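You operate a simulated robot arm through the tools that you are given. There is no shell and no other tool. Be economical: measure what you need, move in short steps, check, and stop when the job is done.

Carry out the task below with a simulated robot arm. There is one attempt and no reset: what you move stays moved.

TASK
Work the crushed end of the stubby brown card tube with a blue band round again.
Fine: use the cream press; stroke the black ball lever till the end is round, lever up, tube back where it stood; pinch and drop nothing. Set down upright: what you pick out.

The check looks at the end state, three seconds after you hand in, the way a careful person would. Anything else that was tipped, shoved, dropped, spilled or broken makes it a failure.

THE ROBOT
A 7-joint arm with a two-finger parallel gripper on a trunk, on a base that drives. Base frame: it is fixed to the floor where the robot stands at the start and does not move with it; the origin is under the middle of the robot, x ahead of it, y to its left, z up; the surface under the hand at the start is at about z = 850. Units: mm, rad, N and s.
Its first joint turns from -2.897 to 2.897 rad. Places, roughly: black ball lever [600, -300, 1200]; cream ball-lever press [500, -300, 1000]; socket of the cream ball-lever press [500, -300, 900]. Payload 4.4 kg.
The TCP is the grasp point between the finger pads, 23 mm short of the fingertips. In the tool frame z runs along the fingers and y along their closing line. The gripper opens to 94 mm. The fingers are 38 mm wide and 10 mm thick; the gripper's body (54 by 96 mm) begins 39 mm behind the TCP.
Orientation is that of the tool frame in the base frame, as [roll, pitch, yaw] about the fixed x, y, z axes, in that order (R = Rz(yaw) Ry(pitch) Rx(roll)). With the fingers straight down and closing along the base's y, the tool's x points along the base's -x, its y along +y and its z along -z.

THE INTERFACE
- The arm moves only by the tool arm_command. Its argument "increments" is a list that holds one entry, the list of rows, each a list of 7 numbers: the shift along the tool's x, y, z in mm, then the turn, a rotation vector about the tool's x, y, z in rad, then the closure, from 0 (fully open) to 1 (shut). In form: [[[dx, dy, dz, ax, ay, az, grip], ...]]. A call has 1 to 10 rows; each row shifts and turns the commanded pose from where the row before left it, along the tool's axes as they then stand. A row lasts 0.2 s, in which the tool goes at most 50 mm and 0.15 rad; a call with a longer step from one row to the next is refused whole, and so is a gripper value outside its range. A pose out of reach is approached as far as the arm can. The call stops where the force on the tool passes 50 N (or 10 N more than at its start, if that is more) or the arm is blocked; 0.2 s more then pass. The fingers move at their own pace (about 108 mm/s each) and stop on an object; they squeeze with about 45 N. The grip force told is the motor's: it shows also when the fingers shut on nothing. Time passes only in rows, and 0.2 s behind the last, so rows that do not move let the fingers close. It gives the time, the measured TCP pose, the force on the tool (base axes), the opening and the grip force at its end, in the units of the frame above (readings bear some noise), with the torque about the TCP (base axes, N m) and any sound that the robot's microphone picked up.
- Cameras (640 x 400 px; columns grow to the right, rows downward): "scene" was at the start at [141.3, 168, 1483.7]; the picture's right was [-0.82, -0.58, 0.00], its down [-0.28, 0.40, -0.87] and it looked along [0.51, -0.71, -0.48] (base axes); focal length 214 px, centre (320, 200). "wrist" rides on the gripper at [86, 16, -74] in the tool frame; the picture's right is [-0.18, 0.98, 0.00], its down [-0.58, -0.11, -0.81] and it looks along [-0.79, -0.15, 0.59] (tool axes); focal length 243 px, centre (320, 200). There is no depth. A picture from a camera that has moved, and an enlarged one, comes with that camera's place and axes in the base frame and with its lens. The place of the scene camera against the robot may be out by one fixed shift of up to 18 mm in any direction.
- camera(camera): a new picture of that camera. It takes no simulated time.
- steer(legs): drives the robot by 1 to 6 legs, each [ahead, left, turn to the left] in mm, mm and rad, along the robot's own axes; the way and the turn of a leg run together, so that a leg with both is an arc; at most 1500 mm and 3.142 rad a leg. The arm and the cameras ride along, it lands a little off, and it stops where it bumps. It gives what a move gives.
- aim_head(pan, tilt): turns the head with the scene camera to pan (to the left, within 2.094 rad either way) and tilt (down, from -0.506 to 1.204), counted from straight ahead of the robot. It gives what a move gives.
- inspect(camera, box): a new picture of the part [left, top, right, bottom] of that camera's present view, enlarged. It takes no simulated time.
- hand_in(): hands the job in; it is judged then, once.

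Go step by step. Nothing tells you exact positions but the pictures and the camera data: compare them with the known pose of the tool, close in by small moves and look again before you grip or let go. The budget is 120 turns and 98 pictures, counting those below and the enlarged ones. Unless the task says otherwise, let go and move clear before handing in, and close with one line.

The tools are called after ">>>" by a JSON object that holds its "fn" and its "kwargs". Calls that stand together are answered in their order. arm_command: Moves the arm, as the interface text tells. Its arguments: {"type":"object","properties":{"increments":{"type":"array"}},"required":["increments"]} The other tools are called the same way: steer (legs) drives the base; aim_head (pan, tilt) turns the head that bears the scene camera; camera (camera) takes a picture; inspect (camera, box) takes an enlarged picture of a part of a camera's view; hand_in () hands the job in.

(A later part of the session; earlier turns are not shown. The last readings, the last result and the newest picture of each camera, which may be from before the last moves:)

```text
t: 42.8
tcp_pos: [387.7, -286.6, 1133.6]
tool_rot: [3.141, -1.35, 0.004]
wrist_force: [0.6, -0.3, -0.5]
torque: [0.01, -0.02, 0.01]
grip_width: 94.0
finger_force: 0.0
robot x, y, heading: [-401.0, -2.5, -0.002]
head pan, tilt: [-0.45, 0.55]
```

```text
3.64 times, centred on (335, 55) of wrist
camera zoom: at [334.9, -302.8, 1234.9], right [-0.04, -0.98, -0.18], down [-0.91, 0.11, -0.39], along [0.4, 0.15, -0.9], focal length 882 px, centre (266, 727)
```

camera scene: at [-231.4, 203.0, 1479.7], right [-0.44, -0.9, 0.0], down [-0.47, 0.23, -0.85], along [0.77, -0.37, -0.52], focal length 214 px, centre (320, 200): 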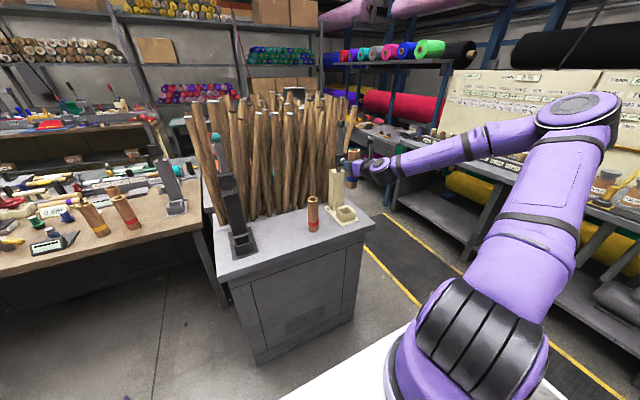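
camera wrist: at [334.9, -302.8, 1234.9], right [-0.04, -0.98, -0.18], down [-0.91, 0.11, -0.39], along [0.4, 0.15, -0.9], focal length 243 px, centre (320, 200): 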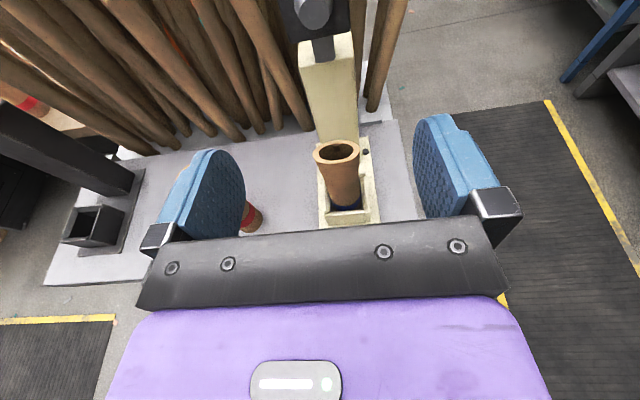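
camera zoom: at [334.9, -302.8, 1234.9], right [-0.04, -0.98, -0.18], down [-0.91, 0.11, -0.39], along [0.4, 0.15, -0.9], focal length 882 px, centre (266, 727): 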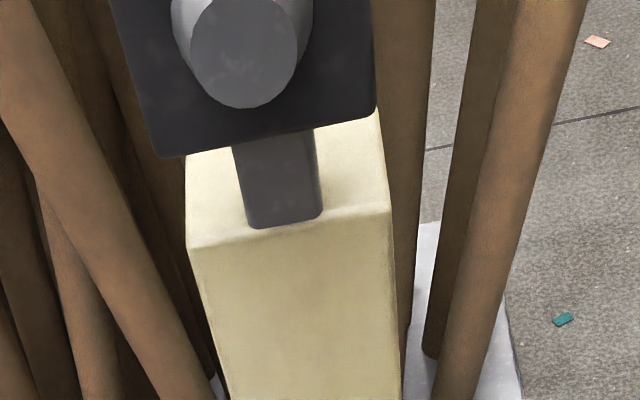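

The silver hub's axis points along x, so the lever likely swings sideways. Ball ≈ (575,-287,1284), pivot ≈ z 1127. I raise the hand to ball height and look.

>>> {"fn": "arm_command", "kwargs": {"increments": [[[37, 0, -8.3, 0, 0, 0, 0], [37, 0, -8.3, 0, 0, 0, 0], [37, 0, -8.3, 0, 0, 0, 0], [35, 0, -8, 0, 0, 0, 0], [0, 0, 0, 0, 0, 0, 0]]]}}

>>> {"fn": "camera", "kwargs": {"camera": "wrist"}}

>>> {"fn": "inspect", "kwargs": {"camera": "scene", "box": [290, 90, 410, 220]}}

```text
t: 44.0
tcp_pos: [389.3, -286.0, 1283.7]
tool_rot: [-3.139, -1.35, 0.003]
wrist_force: [1.0, 0.3, -0.1]
torque: [-0.02, -0.01, 0.01]
grip_width: 94.2
finger_force: 0.0
robot x, y, heading: [-409.0, 0.1, -0.003]
head pan, tilt: [-0.45, 0.55]
```

```text
60 pictures are left
camera wrist: at [336.3, -302.7, 1385.3], right [-0.04, -0.98, -0.18], down [-0.91, 0.11, -0.39], along [0.4, 0.15, -0.9], focal length 243 px, centre (320, 200)
```

wrist: 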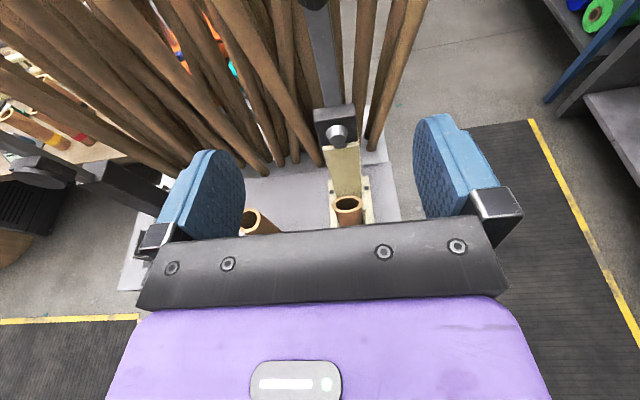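

```text
3.08 times, centred on (350, 155) of scene
camera zoom: at [-231.4, 202.9, 1479.7], right [-0.44, -0.9, 0.0], down [-0.47, 0.23, -0.85], along [0.77, -0.37, -0.52], focal length 660 px, centre (228, 338)
```

zoom: 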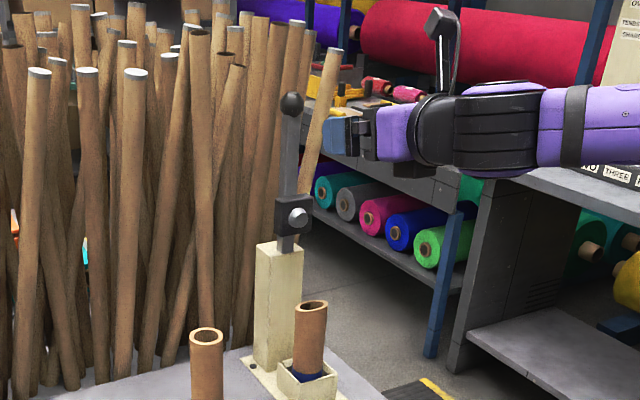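

Ball estimate is (562–585, -286, ~1277). I approach with open fingers to x≈490 and compare in the scene view.

>>> {"fn": "arm_command", "kwargs": {"increments": [[[9, 0, 40, 0, 0, 0, 0], [9, 0, 40, 0, 0, 0, 0], [4, 0, 20, 0, 0, 0, 0], [0, 0, 0, 0, 0, 0, 0]]]}}

>>> {"fn": "inspect", "kwargs": {"camera": "scene", "box": [320, 100, 376, 135]}}

>>> {"fn": "camera", "kwargs": {"camera": "wrist"}}

```text
t: 45.0
tcp_pos: [489.9, -285.4, 1284.2]
tool_rot: [-3.141, -1.349, 0.005]
wrist_force: [-0.2, -0.7, 0.4]
torque: [0.01, 0.0, 0.01]
grip_width: 94.0
finger_force: 0.0
robot x, y, heading: [-403.8, -0.0, -0.003]
head pan, tilt: [-0.45, 0.55]
```

```text
11.43 times, centred on (348, 118) of scene
camera zoom: at [-231.6, 203.0, 1479.7], right [-0.44, -0.9, 0.0], down [-0.47, 0.23, -0.85], along [0.77, -0.37, -0.52], focal length 2451 px, centre (0, 1143)
```

zoom: 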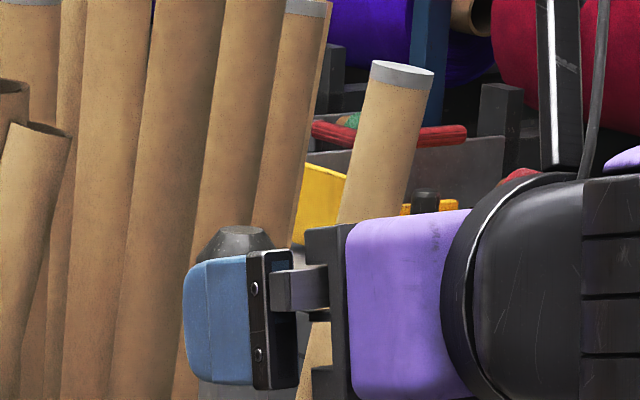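

```text
57 pictures are left
camera wrist: at [438.5, -301.8, 1384.1], right [-0.04, -0.98, -0.18], down [-0.91, 0.11, -0.39], along [0.4, 0.15, -0.9], focal length 243 px, centre (320, 200)
```

wrist: 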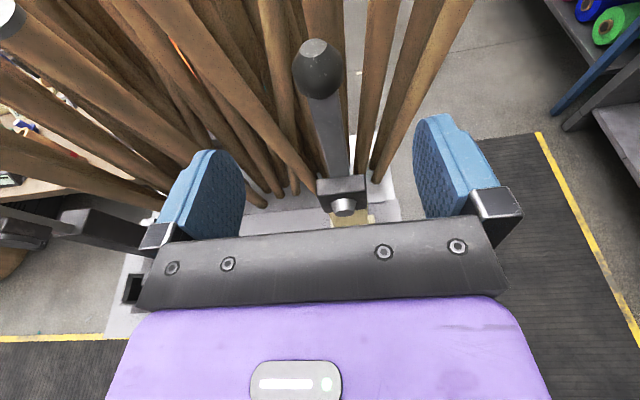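

The wrist view puts the ball at (575,-287,1279), well centred between the fingers; the tall tubes are back at x≥700. I advance to cage the ball.

>>> {"fn": "arm_command", "kwargs": {"increments": [[[5, 1, 37, 0, 0, 0, 0], [6, 1, 37, 0, 0, 0, 0], [0, 0, 0, 0, 0, 0, 0.3], [0, 0, 0, 0, 0, 0, 0.55], [0, 0, 0, 0, 0, 0, 0.55]]]}}

>>> {"fn": "camera", "kwargs": {"camera": "wrist"}}

```text
t: 46.2
tcp_pos: [566.6, -287.0, 1278.4]
tool_rot: [-3.14, -1.349, 0.001]
wrist_force: [0.1, 0.3, 0.6]
torque: [0.02, -0.03, -0.03]
grip_width: 42.2
finger_force: 0.2
robot x, y, heading: [-398.1, 2.0, -0.003]
head pan, tilt: [-0.45, 0.55]
```

```text
56 pictures are left
camera wrist: at [512.8, -303.1, 1379.0], right [-0.04, -0.98, -0.18], down [-0.91, 0.11, -0.39], along [0.4, 0.15, -0.9], focal length 243 px, centre (320, 200)
```

wrist: 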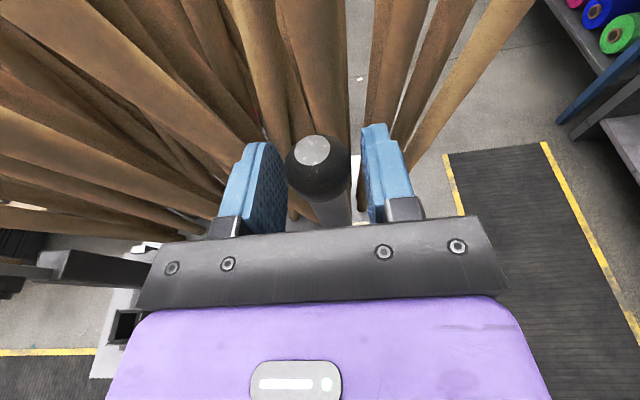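

The ball is caged. I'll test the swing direction gently: first toward +y.

>>> {"fn": "arm_command", "kwargs": {"increments": [[[0, -6, 0, 0, 0, 0, 0.55], [0, -6, 0, 0, 0, 0, 0.55], [0, -4, 0, 0, 0, 0, 0.55], [0, 0, 0, 0, 0, 0, 0.55]]]}}

>>> {"fn": "arm_command", "kwargs": {"increments": [[[0, 8, 0, 0, 0, 0, 0.55], [0, 8, 0, 0, 0, 0, 0.55], [0, 6, 0, 0, 0, 0, 0.55], [0, 6, 0, 0, 0, 0, 0.55], [0, 0, 0, 0, 0, 0, 0.55]]]}}

```text
t: 47.2
tcp_pos: [565.1, -276.3, 1278.7]
tool_rot: [-3.138, -1.35, -0.007]
wrist_force: [1.6, -25.2, 5.3]
torque: [-0.17, -0.21, -0.18]
grip_width: 53.5
finger_force: 12.5
robot x, y, heading: [-402.0, 0.5, -0.0]
head pan, tilt: [-0.45, 0.55]
```

```text
t: 48.4
tcp_pos: [566.2, -296.7, 1278.2]
tool_rot: [3.14, -1.347, 0.009]
wrist_force: [-2.5, 18.8, -7.2]
torque: [-0.18, 0.06, 0.21]
grip_width: 50.7
finger_force: 9.8
robot x, y, heading: [-400.1, -0.7, -0.002]
head pan, tilt: [-0.45, 0.55]
```

Sideways is blocked both ways, so the lever must pull forward and down. I recentre, grip the ball (it can turn between the pads) and pull gently toward -x.

>>> {"fn": "arm_command", "kwargs": {"increments": [[[0, -5, 0, 0, 0, 0, 0.5], [0, -5, 0, 0, 0, 0, 0.5], [2, 0, 8, 0, 0, 0, 0.5], [0, 0, 0, 0, 0, 0, 0.7], [0, 0, 0, 0, 0, 0, 0.8], [0, 0, 0, 0, 0, 0, 0.8]]]}}

>>> {"fn": "arm_command", "kwargs": {"increments": [[[-1.8, 0, -8, 0, 0, 0, 0.8], [-2, 0, -7.8, 0, 0, 0, 0.8], [0, 0, 0, 0, 0, 0, 0.8]]]}}

>>> {"fn": "camera", "kwargs": {"camera": "wrist"}}

```text
t: 49.8
tcp_pos: [573.0, -287.5, 1278.9]
tool_rot: [3.14, -1.35, 0.008]
wrist_force: [-2.1, 20.8, -0.3]
torque: [0.09, -0.1, 0.12]
grip_width: 31.0
finger_force: 45.3
robot x, y, heading: [-401.7, 3.4, -0.0]
head pan, tilt: [-0.45, 0.55]
```

```text
t: 50.6
tcp_pos: [558.9, -287.3, 1278.4]
tool_rot: [3.137, -1.349, 0.009]
wrist_force: [5.6, 29.3, 0.2]
torque: [0.02, -0.9, 0.05]
grip_width: 31.2
finger_force: 45.0
robot x, y, heading: [-403.9, 3.0, -0.001]
head pan, tilt: [-0.45, 0.55]
```

```text
55 pictures are left
camera wrist: at [505.3, -302.7, 1378.7], right [-0.03, -0.98, -0.18], down [-0.92, 0.1, -0.39], along [0.4, 0.15, -0.9], focal length 243 px, centre (320, 200)
```

wrist: 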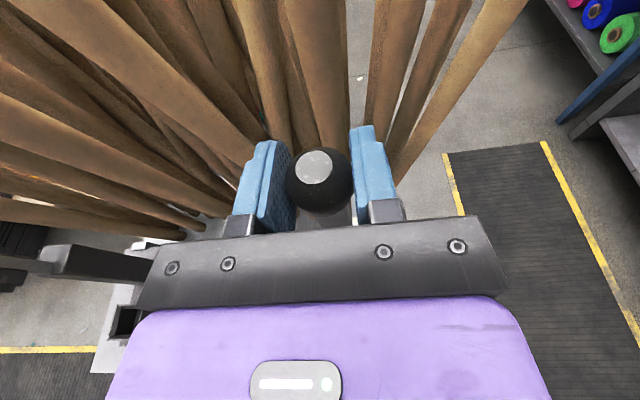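

The ball follows the pull with light resistance; there's some sideways load, which I relieve by 3 mm. I continue along the arc (radius ~152 about z≈1127).

>>> {"fn": "arm_command", "kwargs": {"increments": [[[0, -3, 0, 0, 0, 0, 0.8], [-5.8, 0, -15.2, 0, 0, 0, 0.8], [-6.9, 0, -13.5, 0, 0, 0, 0.8], [0, 0, 0, 0, 0, 0, 0.8]]]}}

```text
t: 51.6
tcp_pos: [525.6, -286.2, 1273.7]
tool_rot: [3.137, -1.353, 0.008]
wrist_force: [3.7, 14.7, 15.8]
torque: [-0.02, -1.1, 0.0]
grip_width: 31.3
finger_force: 44.8
robot x, y, heading: [-401.2, -0.2, 0.003]
head pan, tilt: [-0.45, 0.55]
```

The upward load suggests a larger radius than I assumed. A look to find the real pivot.

>>> {"fn": "inspect", "kwargs": {"camera": "scene", "box": [310, 100, 390, 210]}}

```text
3.64 times, centred on (350, 155) of scene
camera zoom: at [-232.0, 204.0, 1479.6], right [-0.44, -0.9, 0.0], down [-0.47, 0.23, -0.85], along [0.77, -0.37, -0.52], focal length 780 px, centre (211, 364)
```

zoom: 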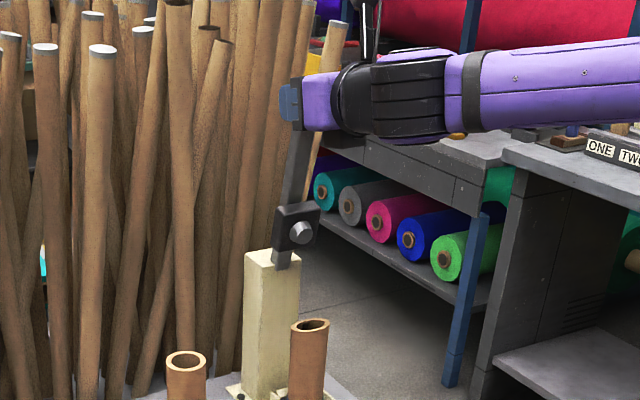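

The whole lever, block and hub tilt together about the column top (pivot z≈1092, R≈187). Continuing on that arc.

>>> {"fn": "arm_command", "kwargs": {"increments": [[[-6.5, -1, -14, 0, 0, 0, 0.8], [-10.9, 0, -15.2, 0, 0, 0, 0.8], [0, 0, 0, 0, 0, 0, 0.8]]]}}

```text
t: 52.4
tcp_pos: [494.0, -286.6, 1261.1]
tool_rot: [3.14, -1.348, 0.003]
wrist_force: [0.0, 8.0, 5.0]
torque: [-0.04, -0.27, -0.11]
grip_width: 31.1
finger_force: 45.2
robot x, y, heading: [-400.6, -3.6, -0.002]
head pan, tilt: [-0.45, 0.55]
```

Forces dropped; the arc fits. Going on in steps.

>>> {"fn": "arm_command", "kwargs": {"increments": [[[-12.4, -1, -14, 0, 0, 0, 0.8], [-13.6, 0, -12.8, 0, 0, 0, 0.8], [-14.9, 0, -11.3, 0, 0, 0, 0.8], [0, 0, 0, 0, 0, 0, 0.8]]]}}

>>> {"fn": "inspect", "kwargs": {"camera": "scene", "box": [310, 100, 390, 210]}}

```text
t: 53.4
tcp_pos: [446.6, -286.3, 1231.1]
tool_rot: [3.141, -1.352, 0.004]
wrist_force: [-13.0, -3.2, 27.8]
torque: [0.04, -0.76, -0.13]
grip_width: 31.4
finger_force: 44.8
robot x, y, heading: [-401.2, -2.1, -0.006]
head pan, tilt: [-0.45, 0.55]
```

```text
3.64 times, centred on (350, 155) of scene
camera zoom: at [-233.4, 203.1, 1479.9], right [-0.44, -0.9, 0.0], down [-0.47, 0.23, -0.85], along [0.77, -0.37, -0.52], focal length 780 px, centre (211, 364)
```

zoom: 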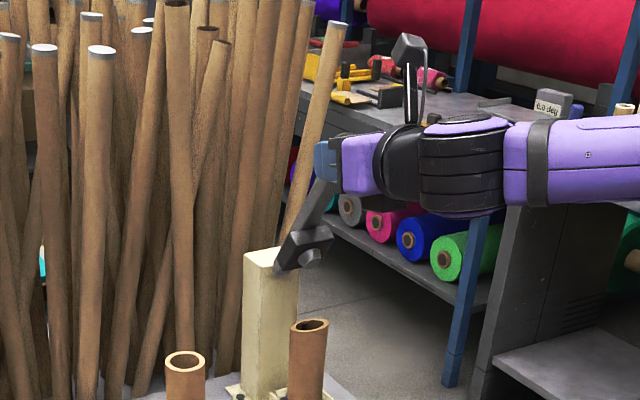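

There's some outward radial load, so I widen the arc 2 mm and go on.

>>> {"fn": "arm_command", "kwargs": {"increments": [[[-15, 0, -11.6, 0, 0, 0, 0.8], [-17.1, 0, -8.2, 0, 0, 0, 0.8], [0, 0, 0, 0, 0, 0, 0.8]]]}}

```text
t: 54.2
tcp_pos: [420.3, -286.6, 1203.6]
tool_rot: [-3.141, -1.352, 0.0]
wrist_force: [-16.2, -8.0, 22.8]
torque: [0.14, -0.82, -0.17]
grip_width: 31.1
finger_force: 45.6
robot x, y, heading: [-399.7, 1.9, -0.003]
head pan, tilt: [-0.45, 0.55]
```

Continuing with a bit more outward allowance.

>>> {"fn": "arm_command", "kwargs": {"increments": [[[-17, 0.7, -8.6, 0, 0, 0, 0.8], [-18.3, 0, -5.5, 0, 0, 0, 0.8], [0, 0, 0, 0, 0, 0, 0.8]]]}}

>>> {"fn": "inspect", "kwargs": {"camera": "scene", "box": [310, 110, 390, 220]}}

```text
t: 55.0
tcp_pos: [399.9, -287.1, 1170.4]
tool_rot: [-3.136, -1.349, -0.001]
wrist_force: [-12.2, -6.4, 9.7]
torque: [0.22, -0.59, -0.05]
grip_width: 31.3
finger_force: 45.4
robot x, y, heading: [-403.6, 2.3, 0.001]
head pan, tilt: [-0.45, 0.55]
```

```text
3.64 times, centred on (350, 165) of scene
camera zoom: at [-232.5, 202.8, 1479.9], right [-0.44, -0.9, 0.0], down [-0.47, 0.23, -0.85], along [0.77, -0.37, -0.52], focal length 780 px, centre (211, 327)
```

zoom: 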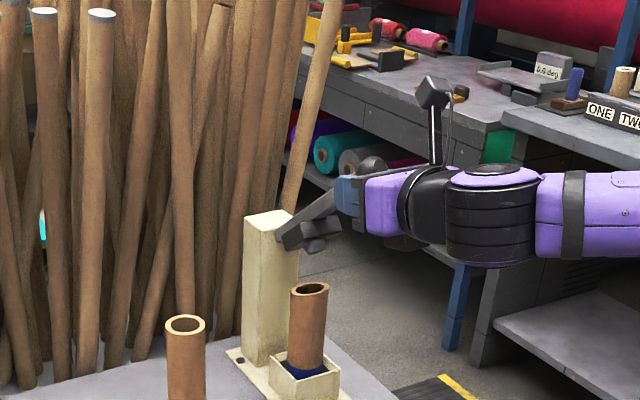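

Going on; the block comes down above the tube. I watch for the end of the stroke.

>>> {"fn": "arm_command", "kwargs": {"increments": [[[-18.9, 0.6, -3.3, 0, 0, 0, 0.8], [-19.1, 0, -1.3, 0, 0, 0, 0.8], [0, 0, 0, 0, 0, 0, 0.8]]]}}

```text
t: 55.8
tcp_pos: [387.2, -286.9, 1133.7]
tool_rot: [-3.138, -1.348, 0.0]
wrist_force: [-1.9, 1.0, -5.4]
torque: [-0.22, 0.56, -0.33]
grip_width: 21.8
finger_force: 44.8
robot x, y, heading: [-404.0, 2.3, -0.004]
head pan, tilt: [-0.45, 0.55]
```

The grip width fell to 22 mm, so the pads have slid off the ball's middle, perhaps onto the lever. I look before anything else.

>>> {"fn": "camera", "kwargs": {"camera": "wrist"}}

>>> {"fn": "inspect", "kwargs": {"camera": "scene", "box": [320, 140, 380, 210]}}

```text
51 pictures are left
camera wrist: at [334.7, -302.7, 1233.9], right [-0.04, -0.98, -0.18], down [-0.92, 0.11, -0.39], along [0.4, 0.15, -0.9], focal length 243 px, centre (320, 200)
```

wrist: 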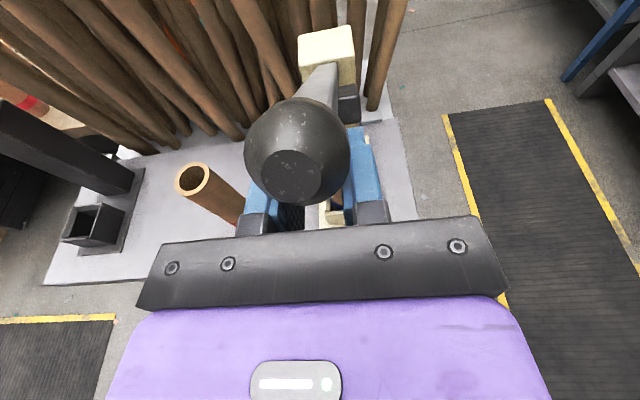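

```text
5.71 times, centred on (350, 175) of scene
camera zoom: at [-231.3, 203.0, 1479.7], right [-0.44, -0.9, 0.0], down [-0.47, 0.23, -0.85], along [0.77, -0.37, -0.52], focal length 1226 px, centre (149, 343)
```

zoom: 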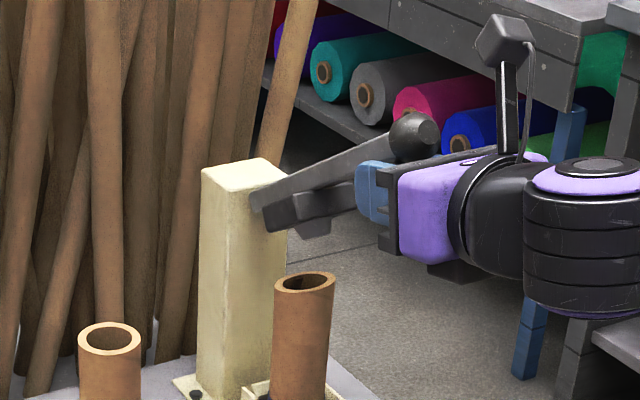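

The lever stopped at about 65° (its end of stroke) and the ball slid up above the fingers; nothing else is touched. I open the fingers and see whether the lever stays.

>>> {"fn": "arm_command", "kwargs": {"increments": [[[0, 0, 0, 0, 0, 0, 0.6], [0, 0, 0, 0, 0, 0, 0.2], [0, 0, 0, 0, 0, 0, 0.2], [0, 0, 0, 0, 0, 0, 0.2]]]}}

>>> {"fn": "inspect", "kwargs": {"camera": "scene", "box": [310, 120, 390, 220]}}

>>> {"fn": "camera", "kwargs": {"camera": "wrist"}}

```text
t: 56.8
tcp_pos: [386.8, -286.8, 1134.7]
tool_rot: [3.141, -1.35, 0.002]
wrist_force: [-0.8, 0.1, -0.6]
torque: [-0.01, -0.02, 0.01]
grip_width: 74.9
finger_force: 0.1
robot x, y, heading: [-400.9, 0.2, -0.003]
head pan, tilt: [-0.45, 0.55]
```

```text
4.00 times, centred on (350, 170) of scene
camera zoom: at [-231.5, 203.0, 1479.7], right [-0.44, -0.9, 0.0], down [-0.47, 0.23, -0.85], along [0.77, -0.37, -0.52], focal length 858 px, centre (200, 320)
```

zoom: 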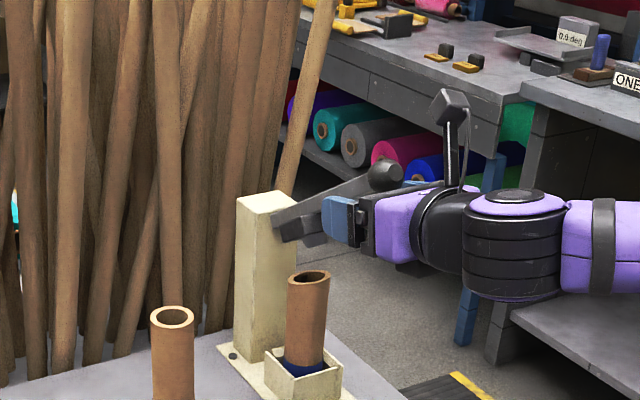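

```text
48 pictures are left
camera wrist: at [334.3, -303.0, 1235.1], right [-0.04, -0.98, -0.18], down [-0.91, 0.11, -0.39], along [0.4, 0.15, -0.9], focal length 243 px, centre (320, 200)
```

wrist: 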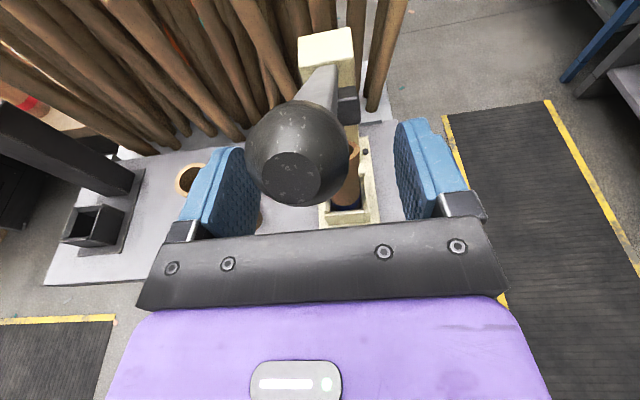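

The lever stays put where it is left, and the tube end looks still oval. I'll go above the ball and press down with nearly closed fingers, to see if more stroke remains.

>>> {"fn": "arm_command", "kwargs": {"increments": [[[-6.5, 0, -29.3, 0, 0, 0, 0.2], [-6.5, 0, -29.3, 0, 0, 0, 0.2], [33, 0, -7.3, 0, 0, 0, 0.5], [33, 0, -7.3, 0, 0, 0, 0.84], [33, 0, -7.3, 0, 0, 0, 0.84], [6.4, 0, 28.5, 0, 0, 0, 0.84], [6.4, 0, 28.5, 0, 0, 0, 0.84], [0, 0, 0, 0, 0, 0, 0.84]]]}}

>>> {"fn": "camera", "kwargs": {"camera": "wrist"}}

>>> {"fn": "inspect", "kwargs": {"camera": "scene", "box": [320, 130, 384, 170]}}

```text
t: 58.6
tcp_pos: [385.6, -287.1, 1236.1]
tool_rot: [3.14, -1.348, 0.003]
wrist_force: [0.1, 0.7, -0.5]
torque: [-0.03, 0.01, 0.03]
grip_width: 14.9
finger_force: 0.2
robot x, y, heading: [-402.8, 0.5, -0.002]
head pan, tilt: [-0.45, 0.55]
```

```text
47 pictures are left
camera wrist: at [333.5, -303.3, 1337.0], right [-0.04, -0.98, -0.18], down [-0.91, 0.11, -0.39], along [0.4, 0.15, -0.9], focal length 243 px, centre (320, 200)
```

wrist: 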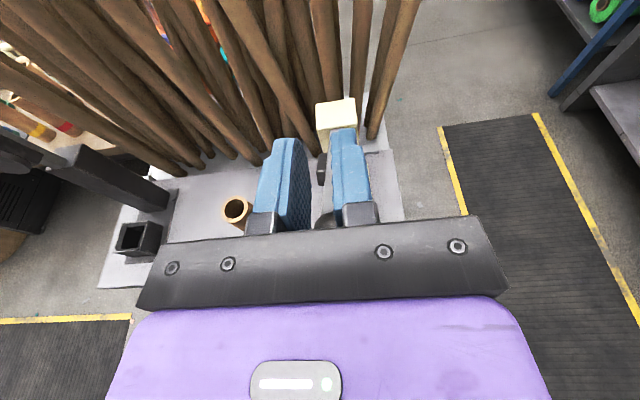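

```text
10.00 times, centred on (352, 150) of scene
camera zoom: at [-231.6, 203.0, 1479.7], right [-0.44, -0.9, 0.0], down [-0.47, 0.23, -0.85], along [0.77, -0.37, -0.52], focal length 2145 px, centre (0, 700)
```

zoom: 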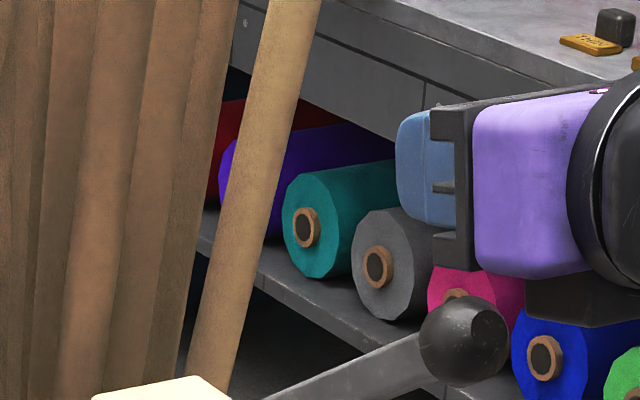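

The ball is at (374,-287,1174): the true pivot is lower (≈(573,1040), R≈240), so my arc was too tight and the ball slid out; the lever is only about 55° down. I back the base 70 mm for room, then regrip the ball and follow the right arc.

>>> {"fn": "steer", "kwargs": {"legs": [[-70, 0, 0]]}}

>>> {"fn": "arm_command", "kwargs": {"increments": [[[-30, 0, 6.8, 0, 0, 0, 0.5], [-30, 0, 6.8, 0, 0, 0, 0.2], [0, 0, 0, 0, 0, 0, 0.2], [0, 0, 0, 0, 0, 0, 0.2]]]}}

>>> {"fn": "camera", "kwargs": {"camera": "wrist"}}

```text
t: 59.6
tcp_pos: [316.0, -287.3, 1235.0]
tool_rot: [-3.141, -1.348, 0.001]
wrist_force: [0.1, -0.3, -0.5]
torque: [-0.02, -0.04, 0.04]
grip_width: 15.2
finger_force: 0.0
robot x, y, heading: [-473.0, -0.5, -0.002]
head pan, tilt: [-0.45, 0.55]
```

```text
t: 60.6
tcp_pos: [316.6, -286.5, 1174.9]
tool_rot: [-3.141, -1.347, 0.001]
wrist_force: [0.0, 0.0, 1.2]
torque: [0.0, 0.02, 0.02]
grip_width: 75.0
finger_force: 0.1
robot x, y, heading: [-472.7, 0.3, -0.005]
head pan, tilt: [-0.45, 0.55]
```

```text
45 pictures are left
camera wrist: at [263.4, -303.3, 1275.3], right [-0.04, -0.98, -0.18], down [-0.91, 0.11, -0.39], along [0.4, 0.15, -0.9], focal length 243 px, centre (320, 200)
```

wrist: 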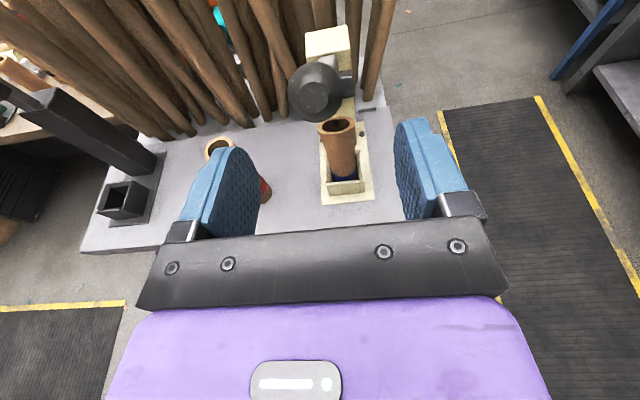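

Ball confirmed at (375,-286,1175). Advance and grip it.

>>> {"fn": "arm_command", "kwargs": {"increments": [[[6.4, 0, 28.6, 0, 0, 0, 0.2], [6.4, 0, 28.6, 0, 0, 0, 0.2], [0, 0, 0, 0, 0, 0, 0.5], [0, 0, 0, 0, 0, 0, 0.8], [0, 0, 0, 0, 0, 0, 0.8]]]}}

```text
t: 61.8
tcp_pos: [375.5, -285.4, 1173.9]
tool_rot: [3.142, -1.349, 0.002]
wrist_force: [1.0, 3.7, -2.6]
torque: [-0.05, -0.02, 0.06]
grip_width: 31.4
finger_force: 44.8
robot x, y, heading: [-468.9, -4.0, -0.004]
head pan, tilt: [-0.45, 0.55]
```

Gripped at 31 mm. Following the R≈239 arc, two steps at a time.

>>> {"fn": "arm_command", "kwargs": {"increments": [[[-16.7, 0.5, -5.9, 0, 0, 0, 0.8], [-16.2, 0, -4.4, 0, 0, 0, 0.8], [0, 0, 0, 0, 0, 0, 0.8]]]}}

```text
t: 62.6
tcp_pos: [358.0, -287.0, 1145.6]
tool_rot: [3.139, -1.349, 0.006]
wrist_force: [9.6, 8.5, 2.4]
torque: [0.02, -1.33, -0.01]
grip_width: 31.4
finger_force: 44.6
robot x, y, heading: [-470.8, -3.3, 0.001]
head pan, tilt: [-0.45, 0.55]
```

Good, light loads. Continuing.

>>> {"fn": "arm_command", "kwargs": {"increments": [[[-16.4, -0.5, -2.6, 0, 0, 0, 0.8], [-16.6, 0, -2.1, 0, 0, 0, 0.8], [0, 0, 0, 0, 0, 0, 0.8]]]}}

>>> {"fn": "inspect", "kwargs": {"camera": "scene", "box": [310, 130, 390, 220]}}

```text
t: 63.4
tcp_pos: [346.1, -286.1, 1113.6]
tool_rot: [-3.141, -1.35, 0.004]
wrist_force: [9.5, 8.1, 2.2]
torque: [0.07, -1.1, 0.01]
grip_width: 31.6
finger_force: 45.3
robot x, y, heading: [-469.3, 2.0, -0.003]
head pan, tilt: [-0.45, 0.55]
```

```text
4.44 times, centred on (350, 175) of scene
camera zoom: at [-301.4, 203.5, 1479.6], right [-0.44, -0.9, 0.0], down [-0.47, 0.23, -0.85], along [0.77, -0.37, -0.52], focal length 953 px, centre (187, 311)
```

zoom: 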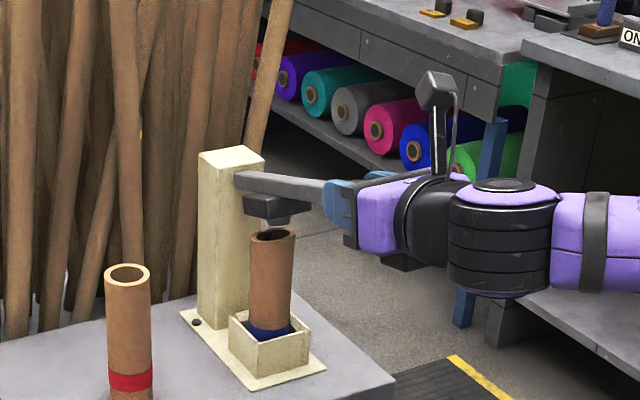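

The cone hub is coming down right over the crushed end: it's the plug that rounds it. Continuing.

>>> {"fn": "arm_command", "kwargs": {"increments": [[[-16.7, -0.5, -0.3, 0, 0, 0, 0.8], [0, 0, 0, 0, 0, 0, 0.8]]]}}

>>> {"fn": "arm_command", "kwargs": {"increments": [[[-16.8, 0, 0.3, 0, 0, 0, 0.8], [0, 0, 0, 0, 0, 0, 0.8]]]}}

>>> {"fn": "inspect", "kwargs": {"camera": "scene", "box": [320, 150, 380, 210]}}

```text
t: 64.0
tcp_pos: [340.5, -286.4, 1098.7]
tool_rot: [3.137, -1.35, 0.004]
wrist_force: [1.2, 8.3, 5.8]
torque: [0.05, -1.32, -0.02]
grip_width: 31.4
finger_force: 44.9
robot x, y, heading: [-473.2, 2.6, -0.005]
head pan, tilt: [-0.45, 0.55]
```

```text
t: 64.6
tcp_pos: [337.5, -286.5, 1082.1]
tool_rot: [3.141, -1.35, 0.004]
wrist_force: [5.3, 9.3, 3.0]
torque: [0.12, -1.02, -0.08]
grip_width: 31.5
finger_force: 45.0
robot x, y, heading: [-472.7, 1.0, -0.009]
head pan, tilt: [-0.45, 0.55]
```

```text
6.67 times, centred on (350, 180) of scene
camera zoom: at [-301.6, 203.6, 1479.7], right [-0.44, -0.9, 0.0], down [-0.47, 0.23, -0.85], along [0.77, -0.37, -0.52], focal length 1430 px, centre (120, 333)
```

zoom: 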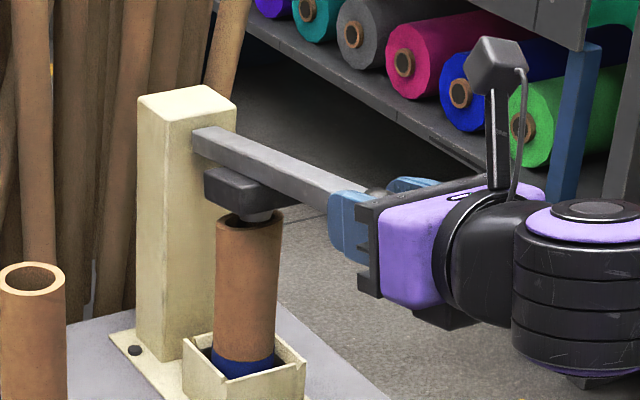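

The plug is entering the tube end. I press on in smaller steps, watching the force.

>>> {"fn": "arm_command", "kwargs": {"increments": [[[-10, -0.5, 0.7, 0, 0, 0, 0.8], [0, 0, 0, 0, 0, 0, 0.8]]]}}

>>> {"fn": "arm_command", "kwargs": {"increments": [[[-10, 0, 1.2, 0, 0, 0, 0.8], [0, 0, 0, 0, 0, 0, 0.8]]]}}

>>> {"fn": "inspect", "kwargs": {"camera": "scene", "box": [320, 150, 380, 210]}}

```text
t: 65.2
tcp_pos: [335.5, -285.9, 1072.1]
tool_rot: [3.138, -1.349, 0.004]
wrist_force: [7.7, 5.8, 6.2]
torque: [0.04, -1.31, 0.01]
grip_width: 31.6
finger_force: 44.7
robot x, y, heading: [-471.1, 2.2, -0.001]
head pan, tilt: [-0.45, 0.55]
```

```text
t: 65.8
tcp_pos: [335.3, -286.4, 1061.3]
tool_rot: [-3.141, -1.349, 0.001]
wrist_force: [5.4, 2.4, 5.6]
torque: [0.09, -1.15, -0.04]
grip_width: 31.5
finger_force: 45.1
robot x, y, heading: [-471.3, 2.6, -0.005]
head pan, tilt: [-0.45, 0.55]
```

```text
6.67 times, centred on (350, 180) of scene
camera zoom: at [-301.7, 203.2, 1479.7], right [-0.44, -0.9, 0.0], down [-0.47, 0.23, -0.85], along [0.77, -0.37, -0.52], focal length 1430 px, centre (120, 333)
```

zoom: 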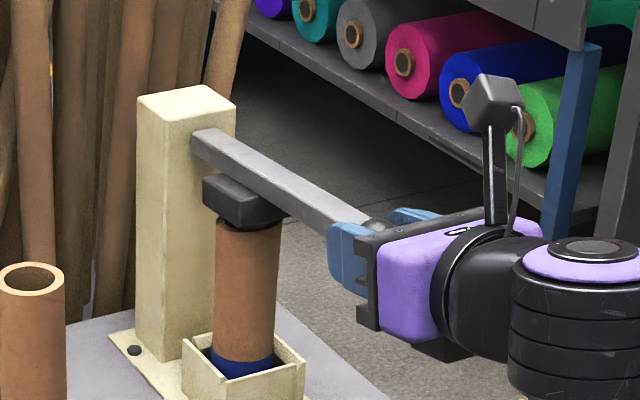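

The plug is in and the block nearly touches the tube's rim. A little further to the stop.

>>> {"fn": "arm_command", "kwargs": {"increments": [[[-6, 0, 1.2, 0, 0, 0, 0.8], [0, 0, 0, 0, 0, 0, 0.8]]]}}

>>> {"fn": "arm_command", "kwargs": {"increments": [[[-5, 0, 1.1, 0, 0, 0, 0.8], [0, 0, 0, 0, 0, 0, 0.8]]]}}

```text
t: 66.4
tcp_pos: [334.0, -286.8, 1055.9]
tool_rot: [-3.142, -1.35, 0.002]
wrist_force: [0.6, -0.9, 5.8]
torque: [0.02, -1.16, -0.03]
grip_width: 31.7
finger_force: 44.9
robot x, y, heading: [-467.8, 0.1, 0.004]
head pan, tilt: [-0.45, 0.55]
```

```text
t: 67.0
tcp_pos: [334.9, -286.2, 1050.6]
tool_rot: [3.141, -1.349, 0.001]
wrist_force: [-5.5, -2.6, 6.1]
torque: [0.0, -1.34, 0.01]
grip_width: 31.6
finger_force: 44.8
robot x, y, heading: [-472.2, -0.1, -0.0]
head pan, tilt: [-0.45, 0.55]
```

Still light. Continuing to the stop.

>>> {"fn": "arm_command", "kwargs": {"increments": [[[-5.2, 0, 0, 0, 0, 0, 0.8], [0, 0, 0, 0, 0, 0, 0.8]]]}}

>>> {"fn": "arm_command", "kwargs": {"increments": [[[-5, 0, 1.1, 0, 0, 0, 0.8], [0, 0, 0, 0, 0, 0, 0.8]]]}}

>>> {"fn": "inspect", "kwargs": {"camera": "scene", "box": [320, 150, 380, 210]}}

```text
t: 67.6
tcp_pos: [334.2, -287.0, 1045.1]
tool_rot: [3.139, -1.35, 0.007]
wrist_force: [13.1, -3.4, 5.8]
torque: [-0.01, -1.29, 0.0]
grip_width: 31.4
finger_force: 45.1
robot x, y, heading: [-469.8, -0.2, 0.002]
head pan, tilt: [-0.45, 0.55]
```

```text
t: 68.2
tcp_pos: [334.6, -286.5, 1040.6]
tool_rot: [-3.138, -1.348, 0.001]
wrist_force: [14.6, -2.4, 5.4]
torque: [0.11, -1.15, 0.02]
grip_width: 31.7
finger_force: 44.9
robot x, y, heading: [-471.2, -0.3, 0.002]
head pan, tilt: [-0.45, 0.55]
```

```text
6.67 times, centred on (350, 180) of scene
camera zoom: at [-301.2, 203.0, 1479.7], right [-0.44, -0.9, 0.0], down [-0.47, 0.23, -0.85], along [0.77, -0.37, -0.52], focal length 1430 px, centre (120, 333)
```

zoom: 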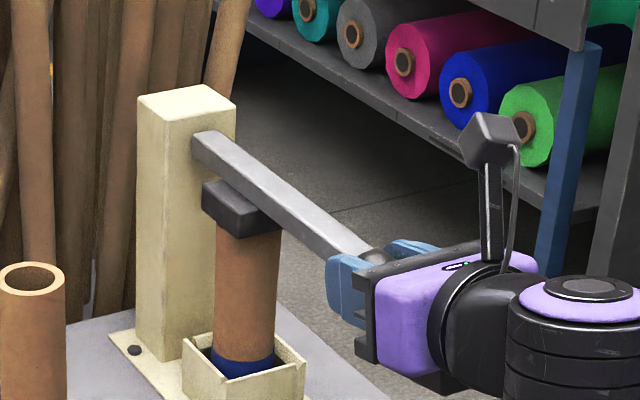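

The lever is now horizontal with the block at the tube's rim, still no hard stop. A bit further, with care.

>>> {"fn": "arm_command", "kwargs": {"increments": [[[-3.7, 0, 2, 0, 0, 0, 0.8], [0, 0, 0, 0, 0, 0, 0.8]]]}}

>>> {"fn": "arm_command", "kwargs": {"increments": [[[-4, 0, 1.1, 0, 0, 0, 0.8], [0, 0, 0, 0, 0, 0, 0.8]]]}}

```text
t: 68.8
tcp_pos: [332.8, -286.3, 1037.1]
tool_rot: [3.139, -1.352, 0.006]
wrist_force: [-5.1, -4.5, 21.0]
torque: [0.16, 0.12, -0.02]
grip_width: 31.4
finger_force: 44.6
robot x, y, heading: [-471.4, 2.0, -0.003]
head pan, tilt: [-0.45, 0.55]
```

```text
t: 69.4
tcp_pos: [334.5, -287.2, 1033.6]
tool_rot: [3.135, -1.351, 0.007]
wrist_force: [-1.4, -7.8, 33.5]
torque: [-0.01, -0.31, -0.03]
grip_width: 31.6
finger_force: 45.1
robot x, y, heading: [-471.1, 0.1, -0.001]
head pan, tilt: [-0.45, 0.55]
```

Now it resists (33 N): the press is biting or at its stop. One more small press, then bring the lever up and look at the end.

>>> {"fn": "arm_command", "kwargs": {"increments": [[[-2, 0, 0.4, 0, 0, 0, 0.8], [0, 0, 0, 0, 0, 0, 0.8]]]}}

>>> {"fn": "inspect", "kwargs": {"camera": "scene", "box": [320, 150, 380, 210]}}

```text
t: 70.0
tcp_pos: [333.8, -286.8, 1031.5]
tool_rot: [3.141, -1.35, 0.003]
wrist_force: [3.0, -8.7, 33.6]
torque: [0.0, -0.25, -0.03]
grip_width: 31.8
finger_force: 45.1
robot x, y, heading: [-469.8, 2.8, -0.006]
head pan, tilt: [-0.45, 0.55]
```

```text
6.67 times, centred on (350, 180) of scene
camera zoom: at [-302.8, 203.1, 1479.9], right [-0.44, -0.9, 0.0], down [-0.47, 0.23, -0.85], along [0.77, -0.37, -0.52], focal length 1430 px, centre (120, 333)
```

zoom: 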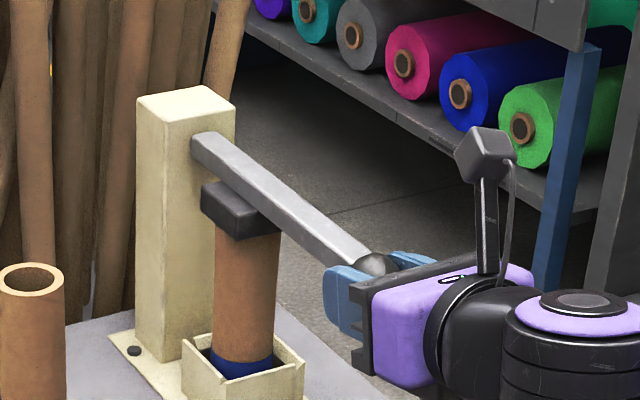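

The fingers start sliding on the ball, so the lever is at its stop. I recentre and raise the lever along the arc.

>>> {"fn": "arm_command", "kwargs": {"increments": [[[7, -1, -1.5, 0, 0, 0, 0.8], [16.5, 0, -2.6, 0, 0, 0, 0.8], [16.7, 0, -1.4, 0, 0, 0, 0.8], [16.8, 0, -0.3, 0, 0, 0, 0.8], [0, 0, 0, 0, 0, 0, 0.8]]]}}

>>> {"fn": "arm_command", "kwargs": {"increments": [[[16.7, 0, 0.9, 0, 0, 0, 0.8], [16.6, 0, 2.1, 0, 0, 0, 0.8], [16.4, 0, 3.3, 0, 0, 0, 0.8], [16.2, 0, 4.4, 0, 0, 0, 0.8], [0, 0, 0, 0, 0, 0, 0.8]]]}}

>>> {"fn": "inspect", "kwargs": {"camera": "scene", "box": [310, 140, 390, 220]}}

```text
t: 71.2
tcp_pos: [342.5, -286.9, 1087.0]
tool_rot: [-3.137, -1.349, -0.002]
wrist_force: [-8.3, -16.1, -7.9]
torque: [0.1, 1.29, -0.06]
grip_width: 31.4
finger_force: 44.6
robot x, y, heading: [-470.2, 2.9, -0.005]
head pan, tilt: [-0.45, 0.55]
```

```text
t: 72.4
tcp_pos: [368.4, -286.2, 1148.0]
tool_rot: [-3.139, -1.348, -0.001]
wrist_force: [-12.2, -15.2, -1.6]
torque: [0.06, 0.91, 0.09]
grip_width: 31.2
finger_force: 44.4
robot x, y, heading: [-470.7, 0.0, -0.002]
head pan, tilt: [-0.45, 0.55]
```

```text
5.00 times, centred on (350, 180) of scene
camera zoom: at [-302.2, 202.2, 1479.9], right [-0.44, -0.9, 0.0], down [-0.47, 0.23, -0.85], along [0.77, -0.37, -0.52], focal length 1072 px, centre (170, 300)
```

zoom: 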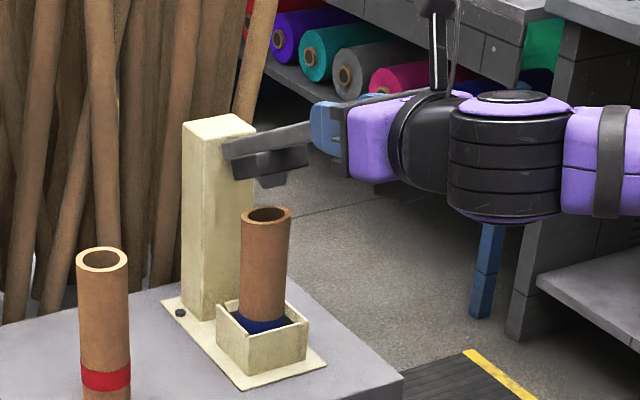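

I enlarge the tube's end to judge its roundness against the red tube.

>>> {"fn": "inspect", "kwargs": {"camera": "scene", "box": [326, 174, 350, 189]}}

>>> {"fn": "inspect", "kwargs": {"camera": "scene", "box": [294, 182, 318, 197]}}

```text
16.00 times, centred on (338, 182) of scene
camera zoom: at [-302.2, 202.2, 1479.9], right [-0.44, -0.9, 0.0], down [-0.47, 0.23, -0.85], along [0.77, -0.37, -0.52], focal length 3432 px, centre (32, 496)
```

zoom: 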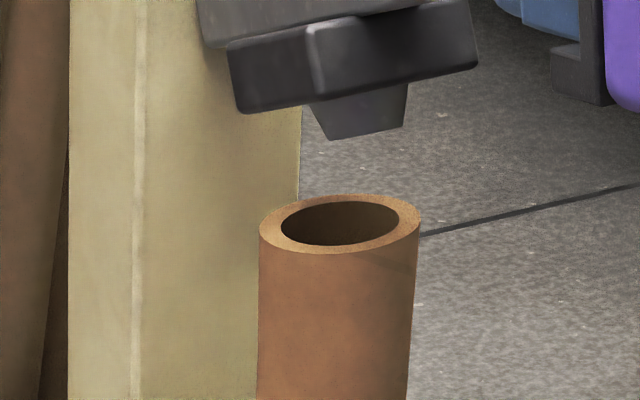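

```text
16.00 times, centred on (306, 190) of scene
camera zoom: at [-302.2, 202.2, 1479.9], right [-0.44, -0.9, 0.0], down [-0.47, 0.23, -0.85], along [0.77, -0.37, -0.52], focal length 3432 px, centre (544, 368)
```

zoom: 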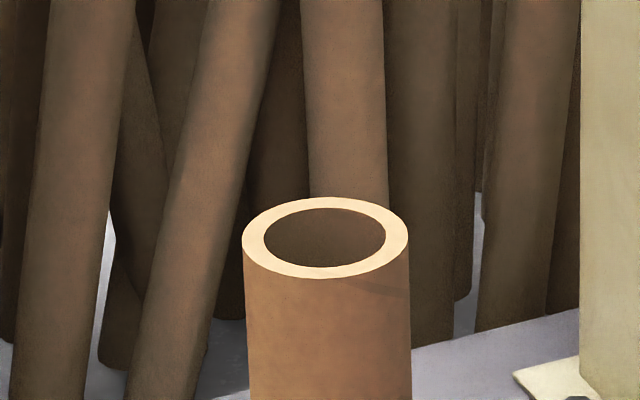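

The end is still oval (about 0.37 against 0.50 for the round red tube), so more strokes are needed. Down again along the same arc.

>>> {"fn": "arm_command", "kwargs": {"increments": [[[-16.1, 1, -4.8, 0, 0, 0, 0.8], [-16.6, 0, -2.1, 0, 0, 0, 0.8], [-16.7, 0, -0.9, 0, 0, 0, 0.8], [-16.8, 0, 0.3, 0, 0, 0, 0.8], [-16.7, 0, 1.4, 0, 0, 0, 0.8], [-16.5, 0, 2.6, 0, 0, 0, 0.8], [0, 0, 0, 0, 0, 0, 0.8]]]}}

>>> {"fn": "arm_command", "kwargs": {"increments": [[[-5, 0, 1.1, 0, 0, 0, 0.8], [-4, 0, 0.9, 0, 0, 0, 0.8], [0, 0, 0, 0, 0, 0, 0.8]]]}}

```text
t: 74.0
tcp_pos: [340.7, -285.7, 1051.7]
tool_rot: [-3.138, -1.349, 0.0]
wrist_force: [-9.3, -9.3, 2.3]
torque: [0.11, -0.67, 0.02]
grip_width: 31.2
finger_force: 44.8
robot x, y, heading: [-471.7, 0.2, -0.004]
head pan, tilt: [-0.45, 0.55]
```

```text
t: 74.8
tcp_pos: [341.6, -285.3, 1043.5]
tool_rot: [-3.141, -1.35, 0.001]
wrist_force: [-8.1, -8.2, 5.9]
torque: [0.02, -1.35, 0.02]
grip_width: 31.1
finger_force: 44.9
robot x, y, heading: [-472.6, 2.8, -0.003]
head pan, tilt: [-0.45, 0.55]
```

Down to about the earlier level; pressing to the stop.

>>> {"fn": "arm_command", "kwargs": {"increments": [[[-5, 1, 0, 0, 0, 0, 0.8], [-4, 0, 0.9, 0, 0, 0, 0.8], [0, 0, 0, 0, 0, 0, 0.8], [0, 0, 0, 0, 0, 0, 0.8]]]}}

```text
t: 75.8
tcp_pos: [341.4, -286.3, 1033.2]
tool_rot: [3.141, -1.349, 0.003]
wrist_force: [9.7, 0.8, 5.1]
torque: [0.02, -1.01, 0.05]
grip_width: 31.0
finger_force: 45.3
robot x, y, heading: [-473.8, 1.5, -0.002]
head pan, tilt: [-0.45, 0.55]
```

No stop yet; a bit more.

>>> {"fn": "arm_command", "kwargs": {"increments": [[[-4, 0, 0.9, 0, 0, 0, 0.8], [-3, 0, 0.7, 0, 0, 0, 0.8], [0, 0, 0, 0, 0, 0, 0.8]]]}}

>>> {"fn": "inspect", "kwargs": {"camera": "scene", "box": [320, 150, 380, 210]}}

```text
t: 76.6
tcp_pos: [340.3, -286.6, 1027.7]
tool_rot: [3.137, -1.352, 0.008]
wrist_force: [6.0, 6.6, 33.5]
torque: [-0.04, -0.05, 0.04]
grip_width: 31.3
finger_force: 45.7
robot x, y, heading: [-470.8, 0.8, -0.0]
head pan, tilt: [-0.45, 0.55]
```

```text
6.67 times, centred on (350, 180) of scene
camera zoom: at [-302.8, 203.8, 1479.8], right [-0.44, -0.9, 0.0], down [-0.47, 0.23, -0.85], along [0.77, -0.37, -0.52], focal length 1430 px, centre (120, 333)
```

zoom: 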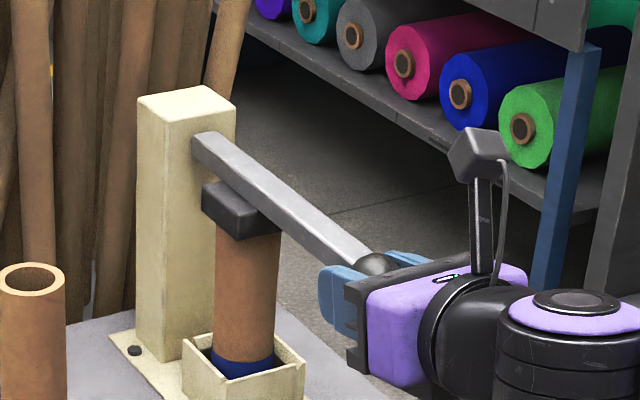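

At the stop again. Raising the lever and checking the end.

>>> {"fn": "arm_command", "kwargs": {"increments": [[[9, 0, -3, 0, 0, 0, 0.8], [16.5, 0, -2.6, 0, 0, 0, 0.8], [16.7, 0, -1.4, 0, 0, 0, 0.8], [16.8, 0, -0.3, 0, 0, 0, 0.8], [0, 0, 0, 0, 0, 0, 0.8]]]}}

>>> {"fn": "arm_command", "kwargs": {"increments": [[[16.7, 0, 0.9, 0, 0, 0, 0.8], [16.6, 0, 2.1, 0, 0, 0, 0.8], [16.4, 0, 3.3, 0, 0, 0, 0.8], [16.2, 0, 4.4, 0, 0, 0, 0.8], [0, 0, 0, 0, 0, 0, 0.8]]]}}

>>> {"fn": "inspect", "kwargs": {"camera": "scene", "box": [326, 174, 350, 189]}}

```text
t: 77.8
tcp_pos: [347.7, -287.1, 1086.0]
tool_rot: [-3.141, -1.35, 0.003]
wrist_force: [-8.4, 13.6, -6.6]
torque: [-0.17, 1.1, 0.03]
grip_width: 31.2
finger_force: 45.1
robot x, y, heading: [-469.2, -0.9, 0.002]
head pan, tilt: [-0.45, 0.55]
```

```text
t: 79.0
tcp_pos: [371.1, -285.9, 1149.3]
tool_rot: [-3.14, -1.349, 0.002]
wrist_force: [-5.3, 10.9, -6.2]
torque: [0.03, 0.99, -0.06]
grip_width: 31.1
finger_force: 45.0
robot x, y, heading: [-466.8, -1.7, -0.002]
head pan, tilt: [-0.45, 0.55]
```

```text
16.00 times, centred on (338, 182) of scene
camera zoom: at [-301.7, 203.5, 1479.7], right [-0.44, -0.9, 0.0], down [-0.47, 0.23, -0.85], along [0.77, -0.37, -0.52], focal length 3432 px, centre (32, 496)
```

zoom: 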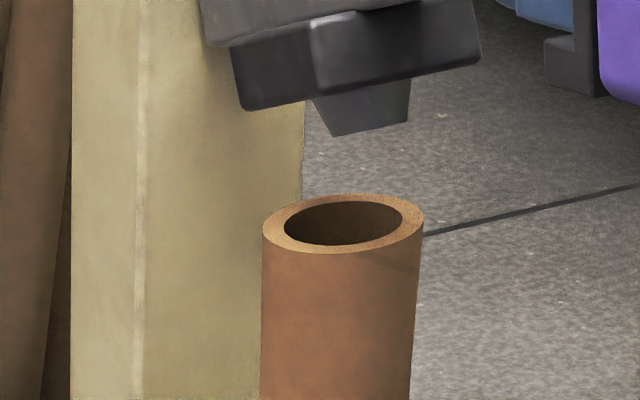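

No visible change from that half-raised stroke; the press may need the lever fully up between strokes. I raise it all the way.

>>> {"fn": "arm_command", "kwargs": {"increments": [[[27.5, -1, 8.2, 0, 0, 0, 0.8], [26.3, 0, 11.4, 0, 0, 0, 0.8], [24.7, 0, 14.6, 0, 0, 0, 0.8], [0, 0, 0, 0, 0, 0, 0.8]]]}}

>>> {"fn": "arm_command", "kwargs": {"increments": [[[22.9, 0, 17.3, 0, 0, 0, 0.8], [20.6, 0, 20, 0, 0, 0, 0.8], [18, 0, 22.3, 0, 0, 0, 0.8], [0, 0, 0, 0, 0, 0, 0.8]]]}}

```text
t: 80.0
tcp_pos: [423.5, -285.7, 1217.0]
tool_rot: [-3.139, -1.348, 0.0]
wrist_force: [2.6, 3.6, -13.9]
torque: [-0.09, 0.88, 0.03]
grip_width: 31.3
finger_force: 45.0
robot x, y, heading: [-472.4, 2.3, -0.0]
head pan, tilt: [-0.45, 0.55]
```

```text
t: 81.0
tcp_pos: [493.6, -286.0, 1263.1]
tool_rot: [3.14, -1.348, 0.004]
wrist_force: [-4.5, -1.8, -4.4]
torque: [-0.13, 0.77, 0.17]
grip_width: 31.2
finger_force: 45.2
robot x, y, heading: [-472.6, 3.8, -0.006]
head pan, tilt: [-0.45, 0.55]
```

Tracking well with light loads. On to the top.

>>> {"fn": "arm_command", "kwargs": {"increments": [[[15.3, 0, 24.2, 0, 0, 0, 0.8], [12.2, 0, 26, 0, 0, 0, 0.8], [0, 0, 0, 0, 0, 0, 0.8]]]}}

>>> {"fn": "arm_command", "kwargs": {"increments": [[[6, 0, 18, 0, 0, 0, 0.8], [1.3, 0, 6, 0, 0, 0, 0.8], [0, 0, 0, 0, 0, 0, 0.8]]]}}

>>> {"fn": "inspect", "kwargs": {"camera": "scene", "box": [310, 110, 390, 210]}}

```text
t: 81.8
tcp_pos: [550.1, -287.3, 1279.1]
tool_rot: [-3.138, -1.348, -0.001]
wrist_force: [-4.6, -6.2, -5.3]
torque: [-0.01, 0.69, 0.28]
grip_width: 31.2
finger_force: 44.8
robot x, y, heading: [-472.3, 0.4, -0.003]
head pan, tilt: [-0.45, 0.55]
```

```text
t: 82.6
tcp_pos: [573.9, -285.3, 1282.1]
tool_rot: [3.14, -1.348, 0.002]
wrist_force: [-4.1, -6.0, -0.3]
torque: [0.05, 0.85, 0.1]
grip_width: 31.3
finger_force: 45.0
robot x, y, heading: [-472.5, -1.7, -0.0]
head pan, tilt: [-0.45, 0.55]
```

```text
4.00 times, centred on (350, 160) of scene
camera zoom: at [-301.9, 202.7, 1479.8], right [-0.44, -0.9, 0.0], down [-0.47, 0.23, -0.85], along [0.77, -0.37, -0.52], focal length 858 px, centre (200, 360)
```

zoom: 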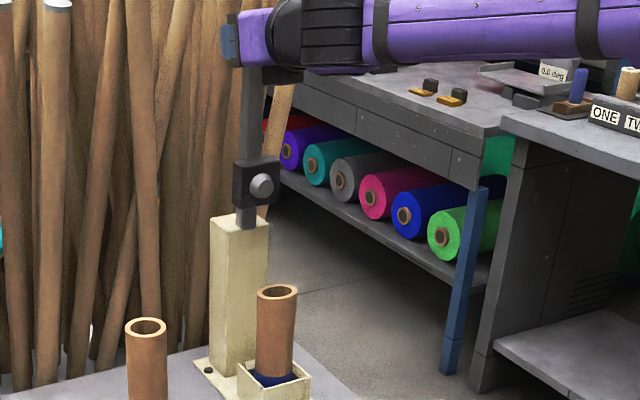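

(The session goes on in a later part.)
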